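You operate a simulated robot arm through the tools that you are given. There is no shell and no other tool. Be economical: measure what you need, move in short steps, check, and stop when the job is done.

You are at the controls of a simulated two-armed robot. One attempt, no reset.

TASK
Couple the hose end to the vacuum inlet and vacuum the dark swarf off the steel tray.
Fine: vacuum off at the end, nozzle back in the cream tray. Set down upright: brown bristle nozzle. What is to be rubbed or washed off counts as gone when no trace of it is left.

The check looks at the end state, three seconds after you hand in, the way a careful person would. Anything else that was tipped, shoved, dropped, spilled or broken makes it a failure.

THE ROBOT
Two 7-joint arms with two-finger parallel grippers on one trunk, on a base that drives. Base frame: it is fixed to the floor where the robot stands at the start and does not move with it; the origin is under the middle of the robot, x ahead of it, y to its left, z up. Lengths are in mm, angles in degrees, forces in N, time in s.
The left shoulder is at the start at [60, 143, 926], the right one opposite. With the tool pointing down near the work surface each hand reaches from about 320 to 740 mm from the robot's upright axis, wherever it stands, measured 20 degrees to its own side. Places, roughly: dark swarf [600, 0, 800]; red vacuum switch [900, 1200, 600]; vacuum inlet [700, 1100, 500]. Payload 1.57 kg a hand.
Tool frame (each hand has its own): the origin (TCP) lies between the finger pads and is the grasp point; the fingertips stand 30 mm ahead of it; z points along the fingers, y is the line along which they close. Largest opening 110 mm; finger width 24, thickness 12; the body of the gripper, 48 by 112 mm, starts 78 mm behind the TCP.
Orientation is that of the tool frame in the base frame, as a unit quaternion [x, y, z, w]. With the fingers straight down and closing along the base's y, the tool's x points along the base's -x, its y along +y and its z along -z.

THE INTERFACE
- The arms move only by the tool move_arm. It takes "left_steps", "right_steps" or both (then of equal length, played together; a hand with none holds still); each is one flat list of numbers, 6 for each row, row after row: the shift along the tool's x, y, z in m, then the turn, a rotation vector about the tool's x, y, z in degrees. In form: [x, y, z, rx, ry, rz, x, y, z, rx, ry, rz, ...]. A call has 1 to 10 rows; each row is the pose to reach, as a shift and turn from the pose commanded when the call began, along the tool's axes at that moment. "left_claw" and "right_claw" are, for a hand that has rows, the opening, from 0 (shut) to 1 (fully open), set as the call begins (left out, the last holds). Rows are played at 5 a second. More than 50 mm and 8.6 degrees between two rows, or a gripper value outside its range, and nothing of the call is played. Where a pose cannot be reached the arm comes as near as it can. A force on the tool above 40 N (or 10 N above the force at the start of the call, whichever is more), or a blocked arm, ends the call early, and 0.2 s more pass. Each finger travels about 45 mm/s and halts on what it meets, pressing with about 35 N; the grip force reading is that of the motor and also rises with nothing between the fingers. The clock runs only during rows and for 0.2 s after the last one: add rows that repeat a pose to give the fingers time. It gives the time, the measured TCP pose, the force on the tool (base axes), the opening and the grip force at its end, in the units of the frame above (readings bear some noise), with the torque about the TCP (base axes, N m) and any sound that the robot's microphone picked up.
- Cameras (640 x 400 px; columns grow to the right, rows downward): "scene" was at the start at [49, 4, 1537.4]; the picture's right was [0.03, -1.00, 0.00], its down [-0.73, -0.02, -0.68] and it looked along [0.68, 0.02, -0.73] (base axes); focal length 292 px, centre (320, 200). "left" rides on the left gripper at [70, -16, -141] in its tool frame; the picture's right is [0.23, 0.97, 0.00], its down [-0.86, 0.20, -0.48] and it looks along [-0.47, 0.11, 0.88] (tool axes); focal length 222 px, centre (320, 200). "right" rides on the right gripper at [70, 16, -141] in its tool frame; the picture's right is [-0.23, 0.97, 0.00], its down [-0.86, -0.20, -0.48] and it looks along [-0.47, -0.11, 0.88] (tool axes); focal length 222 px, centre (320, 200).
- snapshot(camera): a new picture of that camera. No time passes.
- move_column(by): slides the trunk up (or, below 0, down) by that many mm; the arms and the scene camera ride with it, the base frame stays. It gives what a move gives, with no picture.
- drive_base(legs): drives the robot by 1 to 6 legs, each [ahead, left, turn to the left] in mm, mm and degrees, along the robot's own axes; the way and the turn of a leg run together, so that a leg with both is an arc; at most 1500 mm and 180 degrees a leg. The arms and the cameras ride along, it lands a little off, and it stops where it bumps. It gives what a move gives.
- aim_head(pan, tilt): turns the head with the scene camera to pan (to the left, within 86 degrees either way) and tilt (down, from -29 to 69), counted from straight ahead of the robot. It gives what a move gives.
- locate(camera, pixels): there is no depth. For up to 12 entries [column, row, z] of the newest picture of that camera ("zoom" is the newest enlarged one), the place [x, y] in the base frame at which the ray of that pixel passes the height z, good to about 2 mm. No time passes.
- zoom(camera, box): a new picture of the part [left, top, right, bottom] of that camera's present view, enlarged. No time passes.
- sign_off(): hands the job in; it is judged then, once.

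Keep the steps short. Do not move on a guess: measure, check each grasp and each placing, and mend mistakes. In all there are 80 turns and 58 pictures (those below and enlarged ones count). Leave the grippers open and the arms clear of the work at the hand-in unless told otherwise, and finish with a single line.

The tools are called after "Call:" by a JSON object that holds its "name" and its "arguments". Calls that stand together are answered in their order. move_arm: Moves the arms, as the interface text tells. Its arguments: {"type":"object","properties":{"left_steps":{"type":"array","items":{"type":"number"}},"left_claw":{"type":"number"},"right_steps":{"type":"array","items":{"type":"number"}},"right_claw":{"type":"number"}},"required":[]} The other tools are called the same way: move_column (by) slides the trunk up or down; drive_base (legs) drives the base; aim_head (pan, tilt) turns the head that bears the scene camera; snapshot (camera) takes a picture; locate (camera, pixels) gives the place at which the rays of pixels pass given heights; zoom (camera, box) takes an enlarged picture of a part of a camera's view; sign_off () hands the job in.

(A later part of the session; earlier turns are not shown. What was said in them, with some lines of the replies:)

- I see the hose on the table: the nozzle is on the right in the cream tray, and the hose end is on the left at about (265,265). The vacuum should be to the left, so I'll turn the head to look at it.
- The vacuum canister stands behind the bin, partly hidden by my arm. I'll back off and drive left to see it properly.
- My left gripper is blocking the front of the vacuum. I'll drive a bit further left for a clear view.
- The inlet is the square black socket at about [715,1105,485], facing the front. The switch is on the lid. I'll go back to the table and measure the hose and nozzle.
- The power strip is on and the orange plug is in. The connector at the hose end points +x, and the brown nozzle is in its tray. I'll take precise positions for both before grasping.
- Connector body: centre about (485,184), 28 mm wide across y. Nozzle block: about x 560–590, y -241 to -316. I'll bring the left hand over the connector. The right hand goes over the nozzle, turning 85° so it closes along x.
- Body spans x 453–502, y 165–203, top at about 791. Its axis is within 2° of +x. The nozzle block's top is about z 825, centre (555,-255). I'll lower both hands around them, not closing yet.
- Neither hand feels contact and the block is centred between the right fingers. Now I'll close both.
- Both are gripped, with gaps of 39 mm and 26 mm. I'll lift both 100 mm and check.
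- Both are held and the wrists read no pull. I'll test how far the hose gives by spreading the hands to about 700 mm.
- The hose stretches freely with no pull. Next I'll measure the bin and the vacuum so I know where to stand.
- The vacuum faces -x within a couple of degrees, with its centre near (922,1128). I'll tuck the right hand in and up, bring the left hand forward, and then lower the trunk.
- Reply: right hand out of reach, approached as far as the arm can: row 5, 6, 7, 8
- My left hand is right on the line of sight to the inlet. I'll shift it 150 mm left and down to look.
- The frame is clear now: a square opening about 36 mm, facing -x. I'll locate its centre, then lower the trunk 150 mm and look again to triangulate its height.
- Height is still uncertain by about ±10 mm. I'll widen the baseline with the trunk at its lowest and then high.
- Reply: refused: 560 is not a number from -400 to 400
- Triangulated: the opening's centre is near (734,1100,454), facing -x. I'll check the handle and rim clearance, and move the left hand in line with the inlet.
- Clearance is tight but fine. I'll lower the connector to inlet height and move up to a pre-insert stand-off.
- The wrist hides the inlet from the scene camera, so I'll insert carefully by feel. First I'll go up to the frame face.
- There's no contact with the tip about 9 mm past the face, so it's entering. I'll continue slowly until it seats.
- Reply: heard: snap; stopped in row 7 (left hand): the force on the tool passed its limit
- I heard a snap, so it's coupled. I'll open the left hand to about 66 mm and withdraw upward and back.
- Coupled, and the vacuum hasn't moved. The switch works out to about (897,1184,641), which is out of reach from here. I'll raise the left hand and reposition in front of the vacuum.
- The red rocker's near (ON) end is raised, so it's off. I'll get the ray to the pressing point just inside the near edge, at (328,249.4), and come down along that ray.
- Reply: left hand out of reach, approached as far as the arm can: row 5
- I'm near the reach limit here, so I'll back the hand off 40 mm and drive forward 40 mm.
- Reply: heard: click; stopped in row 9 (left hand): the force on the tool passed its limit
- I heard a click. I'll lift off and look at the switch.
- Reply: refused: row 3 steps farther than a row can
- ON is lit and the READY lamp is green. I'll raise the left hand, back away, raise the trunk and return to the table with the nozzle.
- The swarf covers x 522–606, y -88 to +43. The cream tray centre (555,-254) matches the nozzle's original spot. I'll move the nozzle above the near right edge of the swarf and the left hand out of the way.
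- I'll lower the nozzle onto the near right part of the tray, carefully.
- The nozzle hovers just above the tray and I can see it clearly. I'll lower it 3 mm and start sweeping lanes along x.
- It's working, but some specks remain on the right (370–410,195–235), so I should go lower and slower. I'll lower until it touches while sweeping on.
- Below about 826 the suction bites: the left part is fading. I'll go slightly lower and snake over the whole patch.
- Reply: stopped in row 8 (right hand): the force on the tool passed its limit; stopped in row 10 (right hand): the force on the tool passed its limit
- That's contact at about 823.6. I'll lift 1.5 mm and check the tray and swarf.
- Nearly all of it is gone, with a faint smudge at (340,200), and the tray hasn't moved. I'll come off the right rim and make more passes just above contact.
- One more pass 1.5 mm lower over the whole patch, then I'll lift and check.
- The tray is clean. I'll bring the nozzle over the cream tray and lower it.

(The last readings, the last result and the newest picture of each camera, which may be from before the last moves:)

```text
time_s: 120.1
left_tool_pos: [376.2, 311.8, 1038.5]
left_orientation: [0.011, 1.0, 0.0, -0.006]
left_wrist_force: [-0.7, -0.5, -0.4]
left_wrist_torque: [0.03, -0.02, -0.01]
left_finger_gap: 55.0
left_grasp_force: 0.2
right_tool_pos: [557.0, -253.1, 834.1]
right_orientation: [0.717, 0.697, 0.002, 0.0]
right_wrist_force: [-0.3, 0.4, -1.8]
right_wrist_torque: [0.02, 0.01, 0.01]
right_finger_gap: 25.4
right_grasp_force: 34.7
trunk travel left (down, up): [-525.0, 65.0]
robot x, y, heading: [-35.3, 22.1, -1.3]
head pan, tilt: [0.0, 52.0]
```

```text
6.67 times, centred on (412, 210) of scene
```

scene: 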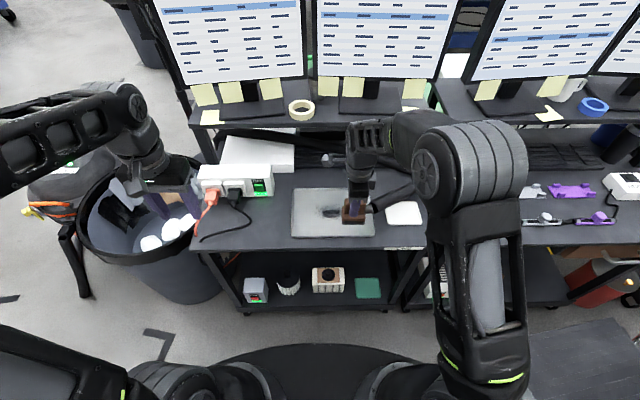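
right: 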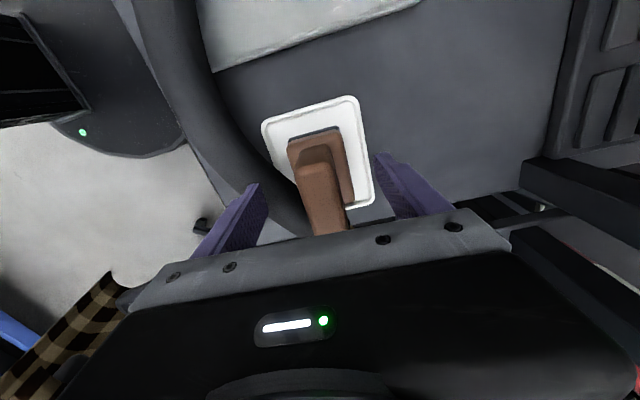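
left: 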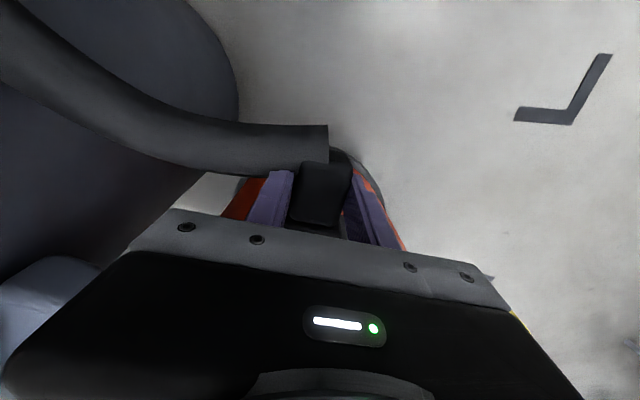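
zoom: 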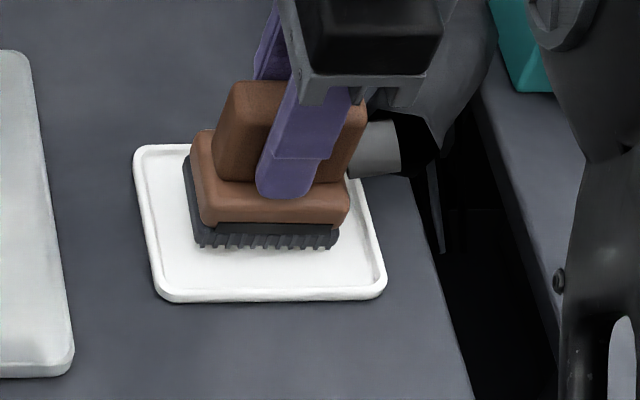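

It's inside the rim all round. I'll shift 3 mm toward me and lower to contact.

Call:
{"name": "move_arm", "arguments": {"right_steps": [0, -0.003, 0.004, 0, 0, 0, 0, -0.003, 0.007, 0, 0, 0, 0, -0.003, 0.009, 0, 0, 0, 0, -0.003, 0.01, 0, 0, 0, 0, -0.003, 0.011, 0, 0, 0]}}

```text
time_s: 121.3
left_tool_pos: [374.8, 311.4, 1038.2]
left_orientation: [0.011, 1.0, 0.0, -0.007]
left_wrist_force: [-0.5, -0.3, -0.6]
left_wrist_torque: [-0.02, 0.02, 0.0]
left_finger_gap: 55.2
left_grasp_force: 0.0
right_tool_pos: [554.4, -252.8, 825.0]
right_orientation: [0.717, 0.697, 0.003, 0.002]
right_wrist_force: [-0.7, -0.5, 8.4]
right_wrist_torque: [-0.33, 0.28, -0.04]
right_finger_gap: 25.8
right_grasp_force: 35.4
trunk travel left (down, up): [-525.0, 65.0]
robot x, y, heading: [-32.5, 25.0, -1.1]
head pan, tilt: [0.0, 52.0]
```

It's in contact at 8 N. I'll open and lift straight up.

Call:
{"name": "move_arm", "arguments": {"right_steps": [0, 0, 0, 0, 0, 0, 0, 0, 0, 0, 0, 0, 0, 0, 0, 0, 0, 0, 0, 0, 0, 0, 0, 0, 0, 0, -0.02, 0, 0, 0, 0, 0, -0.05, 0, 0, 0, 0, 0, -0.09, 0, 0, 0, 0, 0, -0.13, 0, 0, 0, 0, 0, -0.17, 0, 0, 0], "right_claw": 0.7}}

Call:
{"name": "snapshot", "arguments": {"camera": "scene"}}

```text
time_s: 123.3
left_tool_pos: [375.1, 311.4, 1039.2]
left_orientation: [0.011, 1.0, 0.0, -0.006]
left_wrist_force: [0.3, -0.3, 0.7]
left_wrist_torque: [-0.03, -0.02, 0.01]
left_finger_gap: 55.3
left_grasp_force: 0.1
right_tool_pos: [554.7, -253.2, 993.3]
right_orientation: [0.717, 0.697, 0.002, 0.001]
right_wrist_force: [0.3, 0.2, 0.1]
right_wrist_torque: [0.0, -0.01, -0.03]
right_finger_gap: 77.2
right_grasp_force: 0.1
trunk travel left (down, up): [-525.0, 65.0]
robot x, y, heading: [-36.9, 24.1, -1.1]
head pan, tilt: [0.0, 52.0]
```

```text
5 pictures are left
```

scene: 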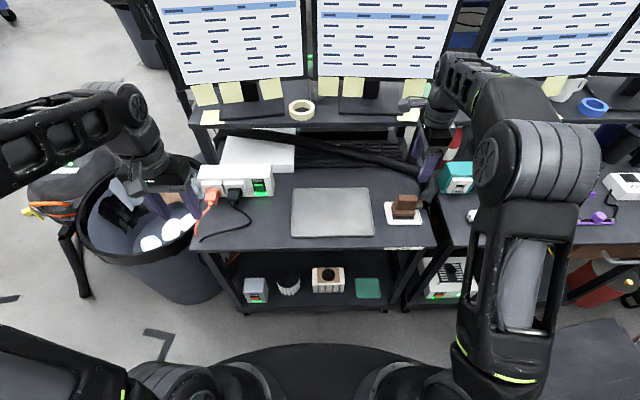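

The nozzle stands upright in the cream tray. Now I'll go back to switch the vacuum off, with the trunk kept high for better reach. I'll retract the right hand first.

Call:
{"name": "move_arm", "arguments": {"right_steps": [0, -0.03, -0.01, 0, 0, 0, 0, -0.06, -0.02, 0, 0, 0, 0, -0.09, -0.03, 0, 0, 0, 0, -0.12, -0.04, 0, 0, 0, 0, -0.14, -0.05, 0, 0, 0]}}

Call:
{"name": "move_arm", "arguments": {"left_steps": [0, 0, 0, 0, 0, 0, 0, 0, 0, 0, 0, 0, 0, 0, 0, 0, 0, 0, 0, 0, 0, 0, 0, 0], "left_claw": 0}}

Call:
{"name": "drive_base", "arguments": {"legs": [[-320, 0, 1.1], [0, 1180, 0], [590, 0, 0]]}}

Call:
{"name": "snapshot", "arguments": {"camera": "scene"}}

```text
time_s: 124.5
left_tool_pos: [376.3, 311.8, 1039.0]
left_orientation: [0.01, 1.0, 0.0, -0.006]
left_wrist_force: [-0.2, 0.4, -0.3]
left_wrist_torque: [-0.03, 0.0, -0.01]
left_finger_gap: 55.0
left_grasp_force: 0.1
right_tool_pos: [410.7, -251.4, 1043.9]
right_orientation: [0.717, 0.697, 0.003, 0.001]
right_wrist_force: [-0.4, 0.7, -0.5]
right_wrist_torque: [0.01, 0.05, 0.0]
right_finger_gap: 76.9
right_grasp_force: 0.0
trunk travel left (down, up): [-525.0, 65.0]
robot x, y, heading: [-36.3, 25.0, -1.2]
head pan, tilt: [0.0, 52.0]
```

```text
time_s: 125.5
left_tool_pos: [377.2, 311.4, 1039.0]
left_orientation: [0.011, 1.0, 0.001, -0.006]
left_wrist_force: [-0.1, -0.1, 0.6]
left_wrist_torque: [0.03, 0.0, 0.01]
left_finger_gap: 0.1
left_grasp_force: 18.3
right_tool_pos: [412.6, -250.2, 1043.3]
right_orientation: [0.717, 0.697, 0.003, 0.0]
right_wrist_force: [0.1, 1.0, 0.4]
right_wrist_torque: [-0.03, -0.02, -0.03]
right_finger_gap: 77.1
right_grasp_force: 0.0
trunk travel left (down, up): [-525.0, 65.0]
robot x, y, heading: [-35.9, 24.0, -1.1]
head pan, tilt: [0.0, 52.0]
```

```text
time_s: 136.1
left_tool_pos: [651.3, 1468.2, 1038.7]
left_orientation: [0.01, 1.0, 0.001, -0.007]
left_wrist_force: [0.2, 0.1, 0.6]
left_wrist_torque: [0.01, 0.01, 0.02]
left_finger_gap: 0.0
left_grasp_force: 21.3
right_tool_pos: [688.6, 906.5, 1043.1]
right_orientation: [0.718, 0.696, 0.003, 0.0]
right_wrist_force: [0.7, -1.0, -0.3]
right_wrist_torque: [0.02, -0.02, 0.02]
right_finger_gap: 76.9
right_grasp_force: 0.0
trunk travel left (down, up): [-525.0, 65.0]
robot x, y, heading: [235.1, 1181.4, -1.2]
head pan, tilt: [0.0, 52.0]
```

```text
4 pictures are left
```

scene: 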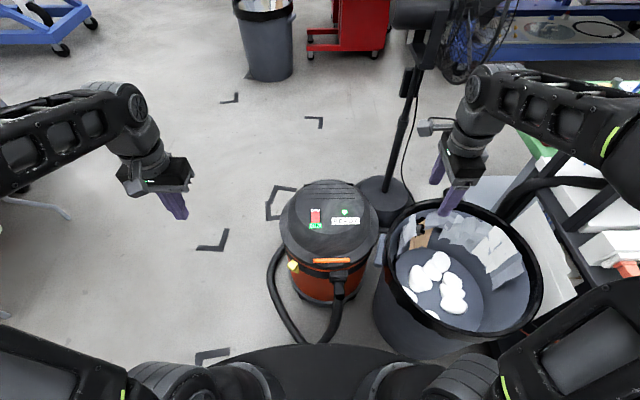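

Call:
{"name": "zoom", "arguments": {"camera": "scene", "box": [296, 200, 344, 230]}}

```text
13.33 times, centred on (320, 215) of scene
```

zoom: 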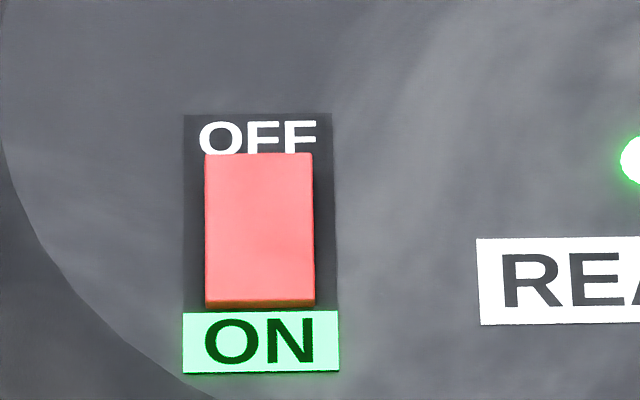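

The rocker's far (OFF) end is at the top of the view. I'll take the ray to the pressing point at (259,190).

Call:
{"name": "locate", "arguments": {"camera": "zoom", "pixels": [[259, 190, 720], [259, 190, 690], [259, 190, 660], [259, 190, 640], [259, 153, 650], [259, 300, 640]]}}

```text
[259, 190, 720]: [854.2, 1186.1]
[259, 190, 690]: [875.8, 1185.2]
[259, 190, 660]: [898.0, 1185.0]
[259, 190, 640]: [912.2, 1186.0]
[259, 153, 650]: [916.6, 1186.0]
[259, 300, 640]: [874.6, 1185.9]
```

Call:
{"name": "move_arm", "arguments": {"left_steps": [-0.0265, -0.0278, 0.022, 0, 0, 0, -0.053, -0.0556, 0.044, 0, 0, 0, -0.0795, -0.0834, 0.066, 0, 0, 0, -0.106, -0.1112, 0.088, 0, 0, 0, -0.1325, -0.139, 0.11, 0, 0, 0, -0.159, -0.1668, 0.132, 0, 0, 0, -0.1855, -0.1946, 0.154, 0, 0, 0, -0.212, -0.2224, 0.176, 0, 0, 0, -0.2385, -0.25, 0.198, 0, 0, 0, -0.265, -0.2776, 0.22, 0, 0, 0]}}

```text
time_s: 138.3
left_tool_pos: [908.7, 1182.1, 814.3]
left_orientation: [0.011, 1.0, 0.0, -0.007]
left_wrist_force: [-1.2, 0.5, 1.2]
left_wrist_torque: [0.01, 0.05, 0.01]
left_finger_gap: 0.1
left_grasp_force: 21.0
right_tool_pos: [687.5, 904.8, 1042.1]
right_orientation: [0.717, 0.697, 0.003, 0.0]
right_wrist_force: [0.7, 0.3, 0.1]
right_wrist_torque: [0.01, 0.03, 0.01]
right_finger_gap: 77.1
right_grasp_force: 0.0
trunk travel left (down, up): [-525.0, 65.0]
robot x, y, heading: [237.5, 1181.1, -1.1]
head pan, tilt: [0.0, 52.0]
```

Call:
{"name": "move_arm", "arguments": {"left_steps": [0, 0.003, 0.04, 0, 0, 0, 0, 0.003, 0.08, 0, 0, 0, 0, 0.003, 0.105, 0, 0, 0, 0, 0.003, 0.115, 0, 0, 0, 0, 0.003, 0.12, 0, 0, 0, 0, 0.003, 0.125, 0, 0, 0, 0, 0.003, 0.13, 0, 0, 0, 0, 0.003, 0.134, 0, 0, 0, 0, 0.003, 0.138, 0, 0, 0, 0, 0.003, 0.142, 0, 0, 0]}}

```text
time_s: 140.5
left_tool_pos: [898.2, 1191.6, 678.6]
left_orientation: [0.01, 1.0, 0.0, -0.005]
left_wrist_force: [1.2, -1.2, 4.3]
left_wrist_torque: [-0.01, -0.03, -0.01]
left_finger_gap: 0.0
left_grasp_force: 20.9
left hand out of reach, approached as far as the arm can: row 4, 5, 6, 7, 8, 9, 10
right_tool_pos: [685.5, 905.5, 1043.6]
right_orientation: [0.718, 0.696, 0.002, 0.0]
right_wrist_force: [-0.1, -0.8, -0.3]
right_wrist_torque: [-0.02, -0.01, -0.01]
right_finger_gap: 77.1
right_grasp_force: 0.0
trunk travel left (down, up): [-525.0, 65.0]
robot x, y, heading: [238.5, 1179.1, -0.8]
head pan, tilt: [0.0, 52.0]
heard: click
```

I heard a click, though the reach ran short and the hand ended at x≈898. I'll lift up and back and check the switch.

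Call:
{"name": "move_arm", "arguments": {"left_steps": [0, 0, -0.03, 0, 0, 0, 0, 0, -0.07, 0, 0, 0, 0.02, 0, -0.11, 0, 0, 0, 0.04, 0.03, -0.14, 0, 0, 0, 0.06, 0.06, -0.17, 0, 0, 0, 0.09, 0.09, -0.19, 0, 0, 0, 0.12, 0.12, -0.21, 0, 0, 0, 0.14, 0.15, -0.22, 0, 0, 0, 0.16, 0.18, -0.22, 0, 0, 0, 0.18, 0.21, -0.22, 0, 0, 0]}}

Call:
{"name": "zoom", "arguments": {"camera": "scene", "box": [256, 180, 384, 320]}}

```text
time_s: 142.7
left_tool_pos: [722.3, 1404.6, 898.1]
left_orientation: [0.009, 1.0, 0.0, -0.006]
left_wrist_force: [-0.2, 0.0, -0.4]
left_wrist_torque: [-0.02, 0.02, 0.0]
left_finger_gap: 0.0
left_grasp_force: 21.8
right_tool_pos: [685.7, 904.8, 1042.8]
right_orientation: [0.717, 0.697, 0.003, 0.0]
right_wrist_force: [-0.5, -1.0, 0.1]
right_wrist_torque: [0.0, -0.03, -0.01]
right_finger_gap: 76.8
right_grasp_force: 0.0
trunk travel left (down, up): [-525.0, 65.0]
robot x, y, heading: [236.7, 1181.8, -1.0]
head pan, tilt: [0.0, 52.0]
```

```text
2.86 times, centred on (320, 250) of scene
```

zoom: 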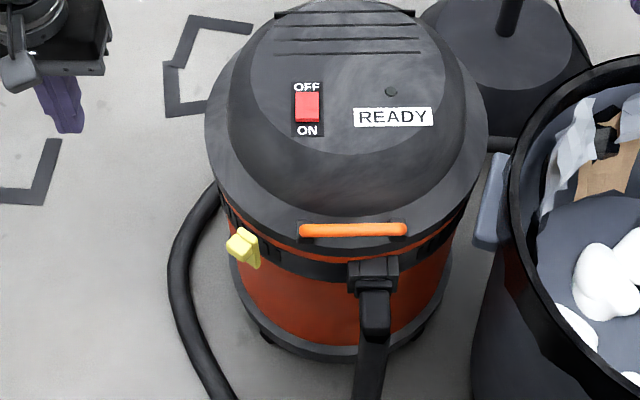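

The vacuum is off (lamp and ON light dark) and the hose is still coupled. I'll back away, open the left gripper, and take a last look at the table.

Call:
{"name": "drive_base", "arguments": {"legs": [[-550, 0, 1], [0, -600, 0]]}}

Call:
{"name": "move_arm", "arguments": {"left_steps": [0, 0, 0, 0, 0, 0, 0, 0, 0, 0, 0, 0, 0, 0, 0, 0, 0, 0, 0, 0, 0, 0, 0, 0, 0, 0, 0, 0, 0, 0, 0, 0, 0, 0, 0, 0], "left_claw": 1}}

Call:
{"name": "aim_head", "arguments": {"pan": -35, "tilt": 35}}

Call:
{"name": "snapshot", "arguments": {"camera": "scene"}}

```text
time_s: 148.9
left_tool_pos: [150.3, 807.1, 897.6]
left_orientation: [0.004, 1.0, 0.0, -0.006]
left_wrist_force: [0.0, 0.1, 0.0]
left_wrist_torque: [0.0, 0.02, 0.0]
left_finger_gap: 0.3
left_grasp_force: 20.8
right_tool_pos: [121.9, 308.9, 1042.7]
right_orientation: [0.711, 0.703, 0.002, 0.0]
right_wrist_force: [-0.2, -0.2, -0.5]
right_wrist_torque: [-0.01, 0.02, -0.01]
right_finger_gap: 76.8
right_grasp_force: 0.0
trunk travel left (down, up): [-525.0, 65.0]
robot x, y, heading: [-330.2, 574.2, -0.3]
head pan, tilt: [0.0, 52.0]
```

```text
time_s: 150.3
left_tool_pos: [150.9, 807.8, 898.7]
left_orientation: [0.002, 1.0, 0.0, -0.006]
left_wrist_force: [-0.8, 0.8, 0.5]
left_wrist_torque: [-0.01, 0.0, -0.02]
left_finger_gap: 109.8
left_grasp_force: 0.0
right_tool_pos: [121.7, 308.9, 1043.0]
right_orientation: [0.711, 0.703, 0.002, 0.0]
right_wrist_force: [-0.5, 0.7, -0.2]
right_wrist_torque: [-0.02, 0.0, -0.01]
right_finger_gap: 77.0
right_grasp_force: 0.0
trunk travel left (down, up): [-525.0, 65.0]
robot x, y, heading: [-329.0, 572.7, -0.3]
head pan, tilt: [0.0, 52.0]
```

```text
time_s: 151.4
left_tool_pos: [151.6, 808.9, 898.2]
left_orientation: [0.003, 1.0, 0.0, -0.006]
left_wrist_force: [0.1, 0.4, 0.2]
left_wrist_torque: [-0.01, -0.01, -0.01]
left_finger_gap: 110.1
left_grasp_force: 0.1
right_tool_pos: [121.4, 308.7, 1043.6]
right_orientation: [0.711, 0.703, 0.003, 0.0]
right_wrist_force: [0.4, -0.1, 0.0]
right_wrist_torque: [-0.01, 0.03, 0.01]
right_finger_gap: 77.0
right_grasp_force: 0.0
trunk travel left (down, up): [-525.0, 65.0]
robot x, y, heading: [-326.9, 575.7, -0.3]
head pan, tilt: [-35.0, 35.0]
```

```text
1 pictures are left
```

scene: 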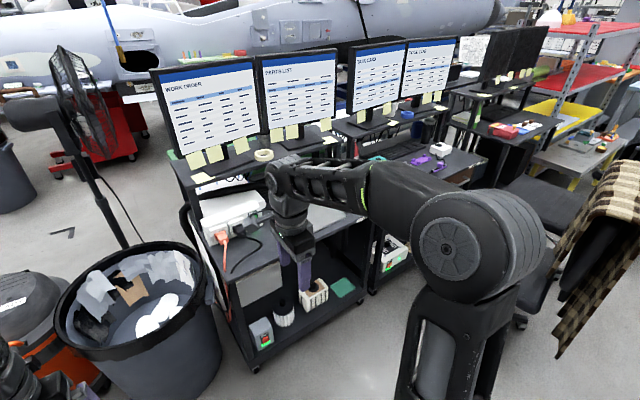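

My right arm hides the nozzle from here. I'll move right and use the last picture on the table.

Call:
{"name": "drive_base", "arguments": {"legs": [[0, -700, 0]]}}

Call:
{"name": "aim_head", "arguments": {"pan": 0, "tilt": 40}}

Call:
{"name": "zoom", "arguments": {"camera": "scene", "box": [200, 130, 440, 280]}}

```text
time_s: 155.2
left_tool_pos: [146.5, 103.1, 897.7]
left_orientation: [0.01, 1.0, 0.0, -0.007]
left_wrist_force: [0.5, -0.3, 0.0]
left_wrist_torque: [0.0, -0.01, -0.01]
left_finger_gap: 109.9
left_grasp_force: 0.1
right_tool_pos: [109.8, -393.9, 1043.2]
right_orientation: [0.718, 0.696, 0.003, -0.001]
right_wrist_force: [0.8, -0.8, 0.7]
right_wrist_torque: [0.0, 0.02, 0.0]
right_finger_gap: 76.9
right_grasp_force: 0.0
trunk travel left (down, up): [-525.0, 65.0]
robot x, y, heading: [-338.7, -123.1, -0.9]
head pan, tilt: [-35.0, 35.0]
```

```text
time_s: 156.2
left_tool_pos: [146.6, 102.8, 897.7]
left_orientation: [0.009, 1.0, -0.001, -0.006]
left_wrist_force: [0.1, 0.4, 0.5]
left_wrist_torque: [-0.02, 0.0, -0.01]
left_finger_gap: 109.9
left_grasp_force: 0.0
right_tool_pos: [110.5, -394.2, 1043.3]
right_orientation: [0.717, 0.697, 0.002, 0.0]
right_wrist_force: [0.1, -0.4, 0.1]
right_wrist_torque: [0.05, 0.0, -0.02]
right_finger_gap: 77.4
right_grasp_force: 0.1
trunk travel left (down, up): [-525.0, 65.0]
robot x, y, heading: [-339.3, -119.0, -0.9]
head pan, tilt: [0.0, 40.0]
```

```text
2.67 times, centred on (320, 205) of scene
```

zoom: 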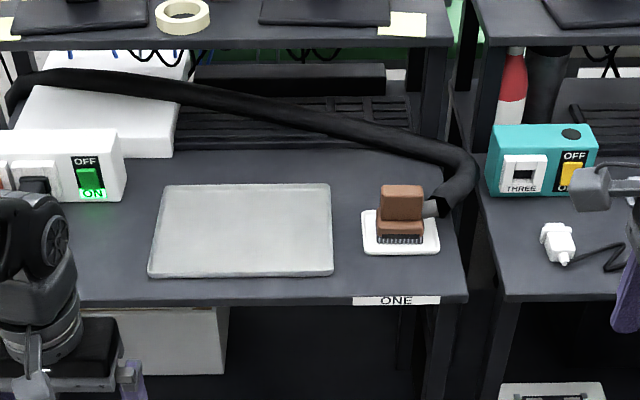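

The nozzle is upright in the cream tray, the steel tray is clean, and the vacuum is off and still coupled. Both grippers are open and clear, so I'm handing in.

Call:
{"name": "sign_off", "arguments": {}}

```text
The job is handed in.
```

The hose is coupled to the vacuum inlet, the swarf is off the steel tray, the vacuum is off, and the brown nozzle is upright in the cream tray.
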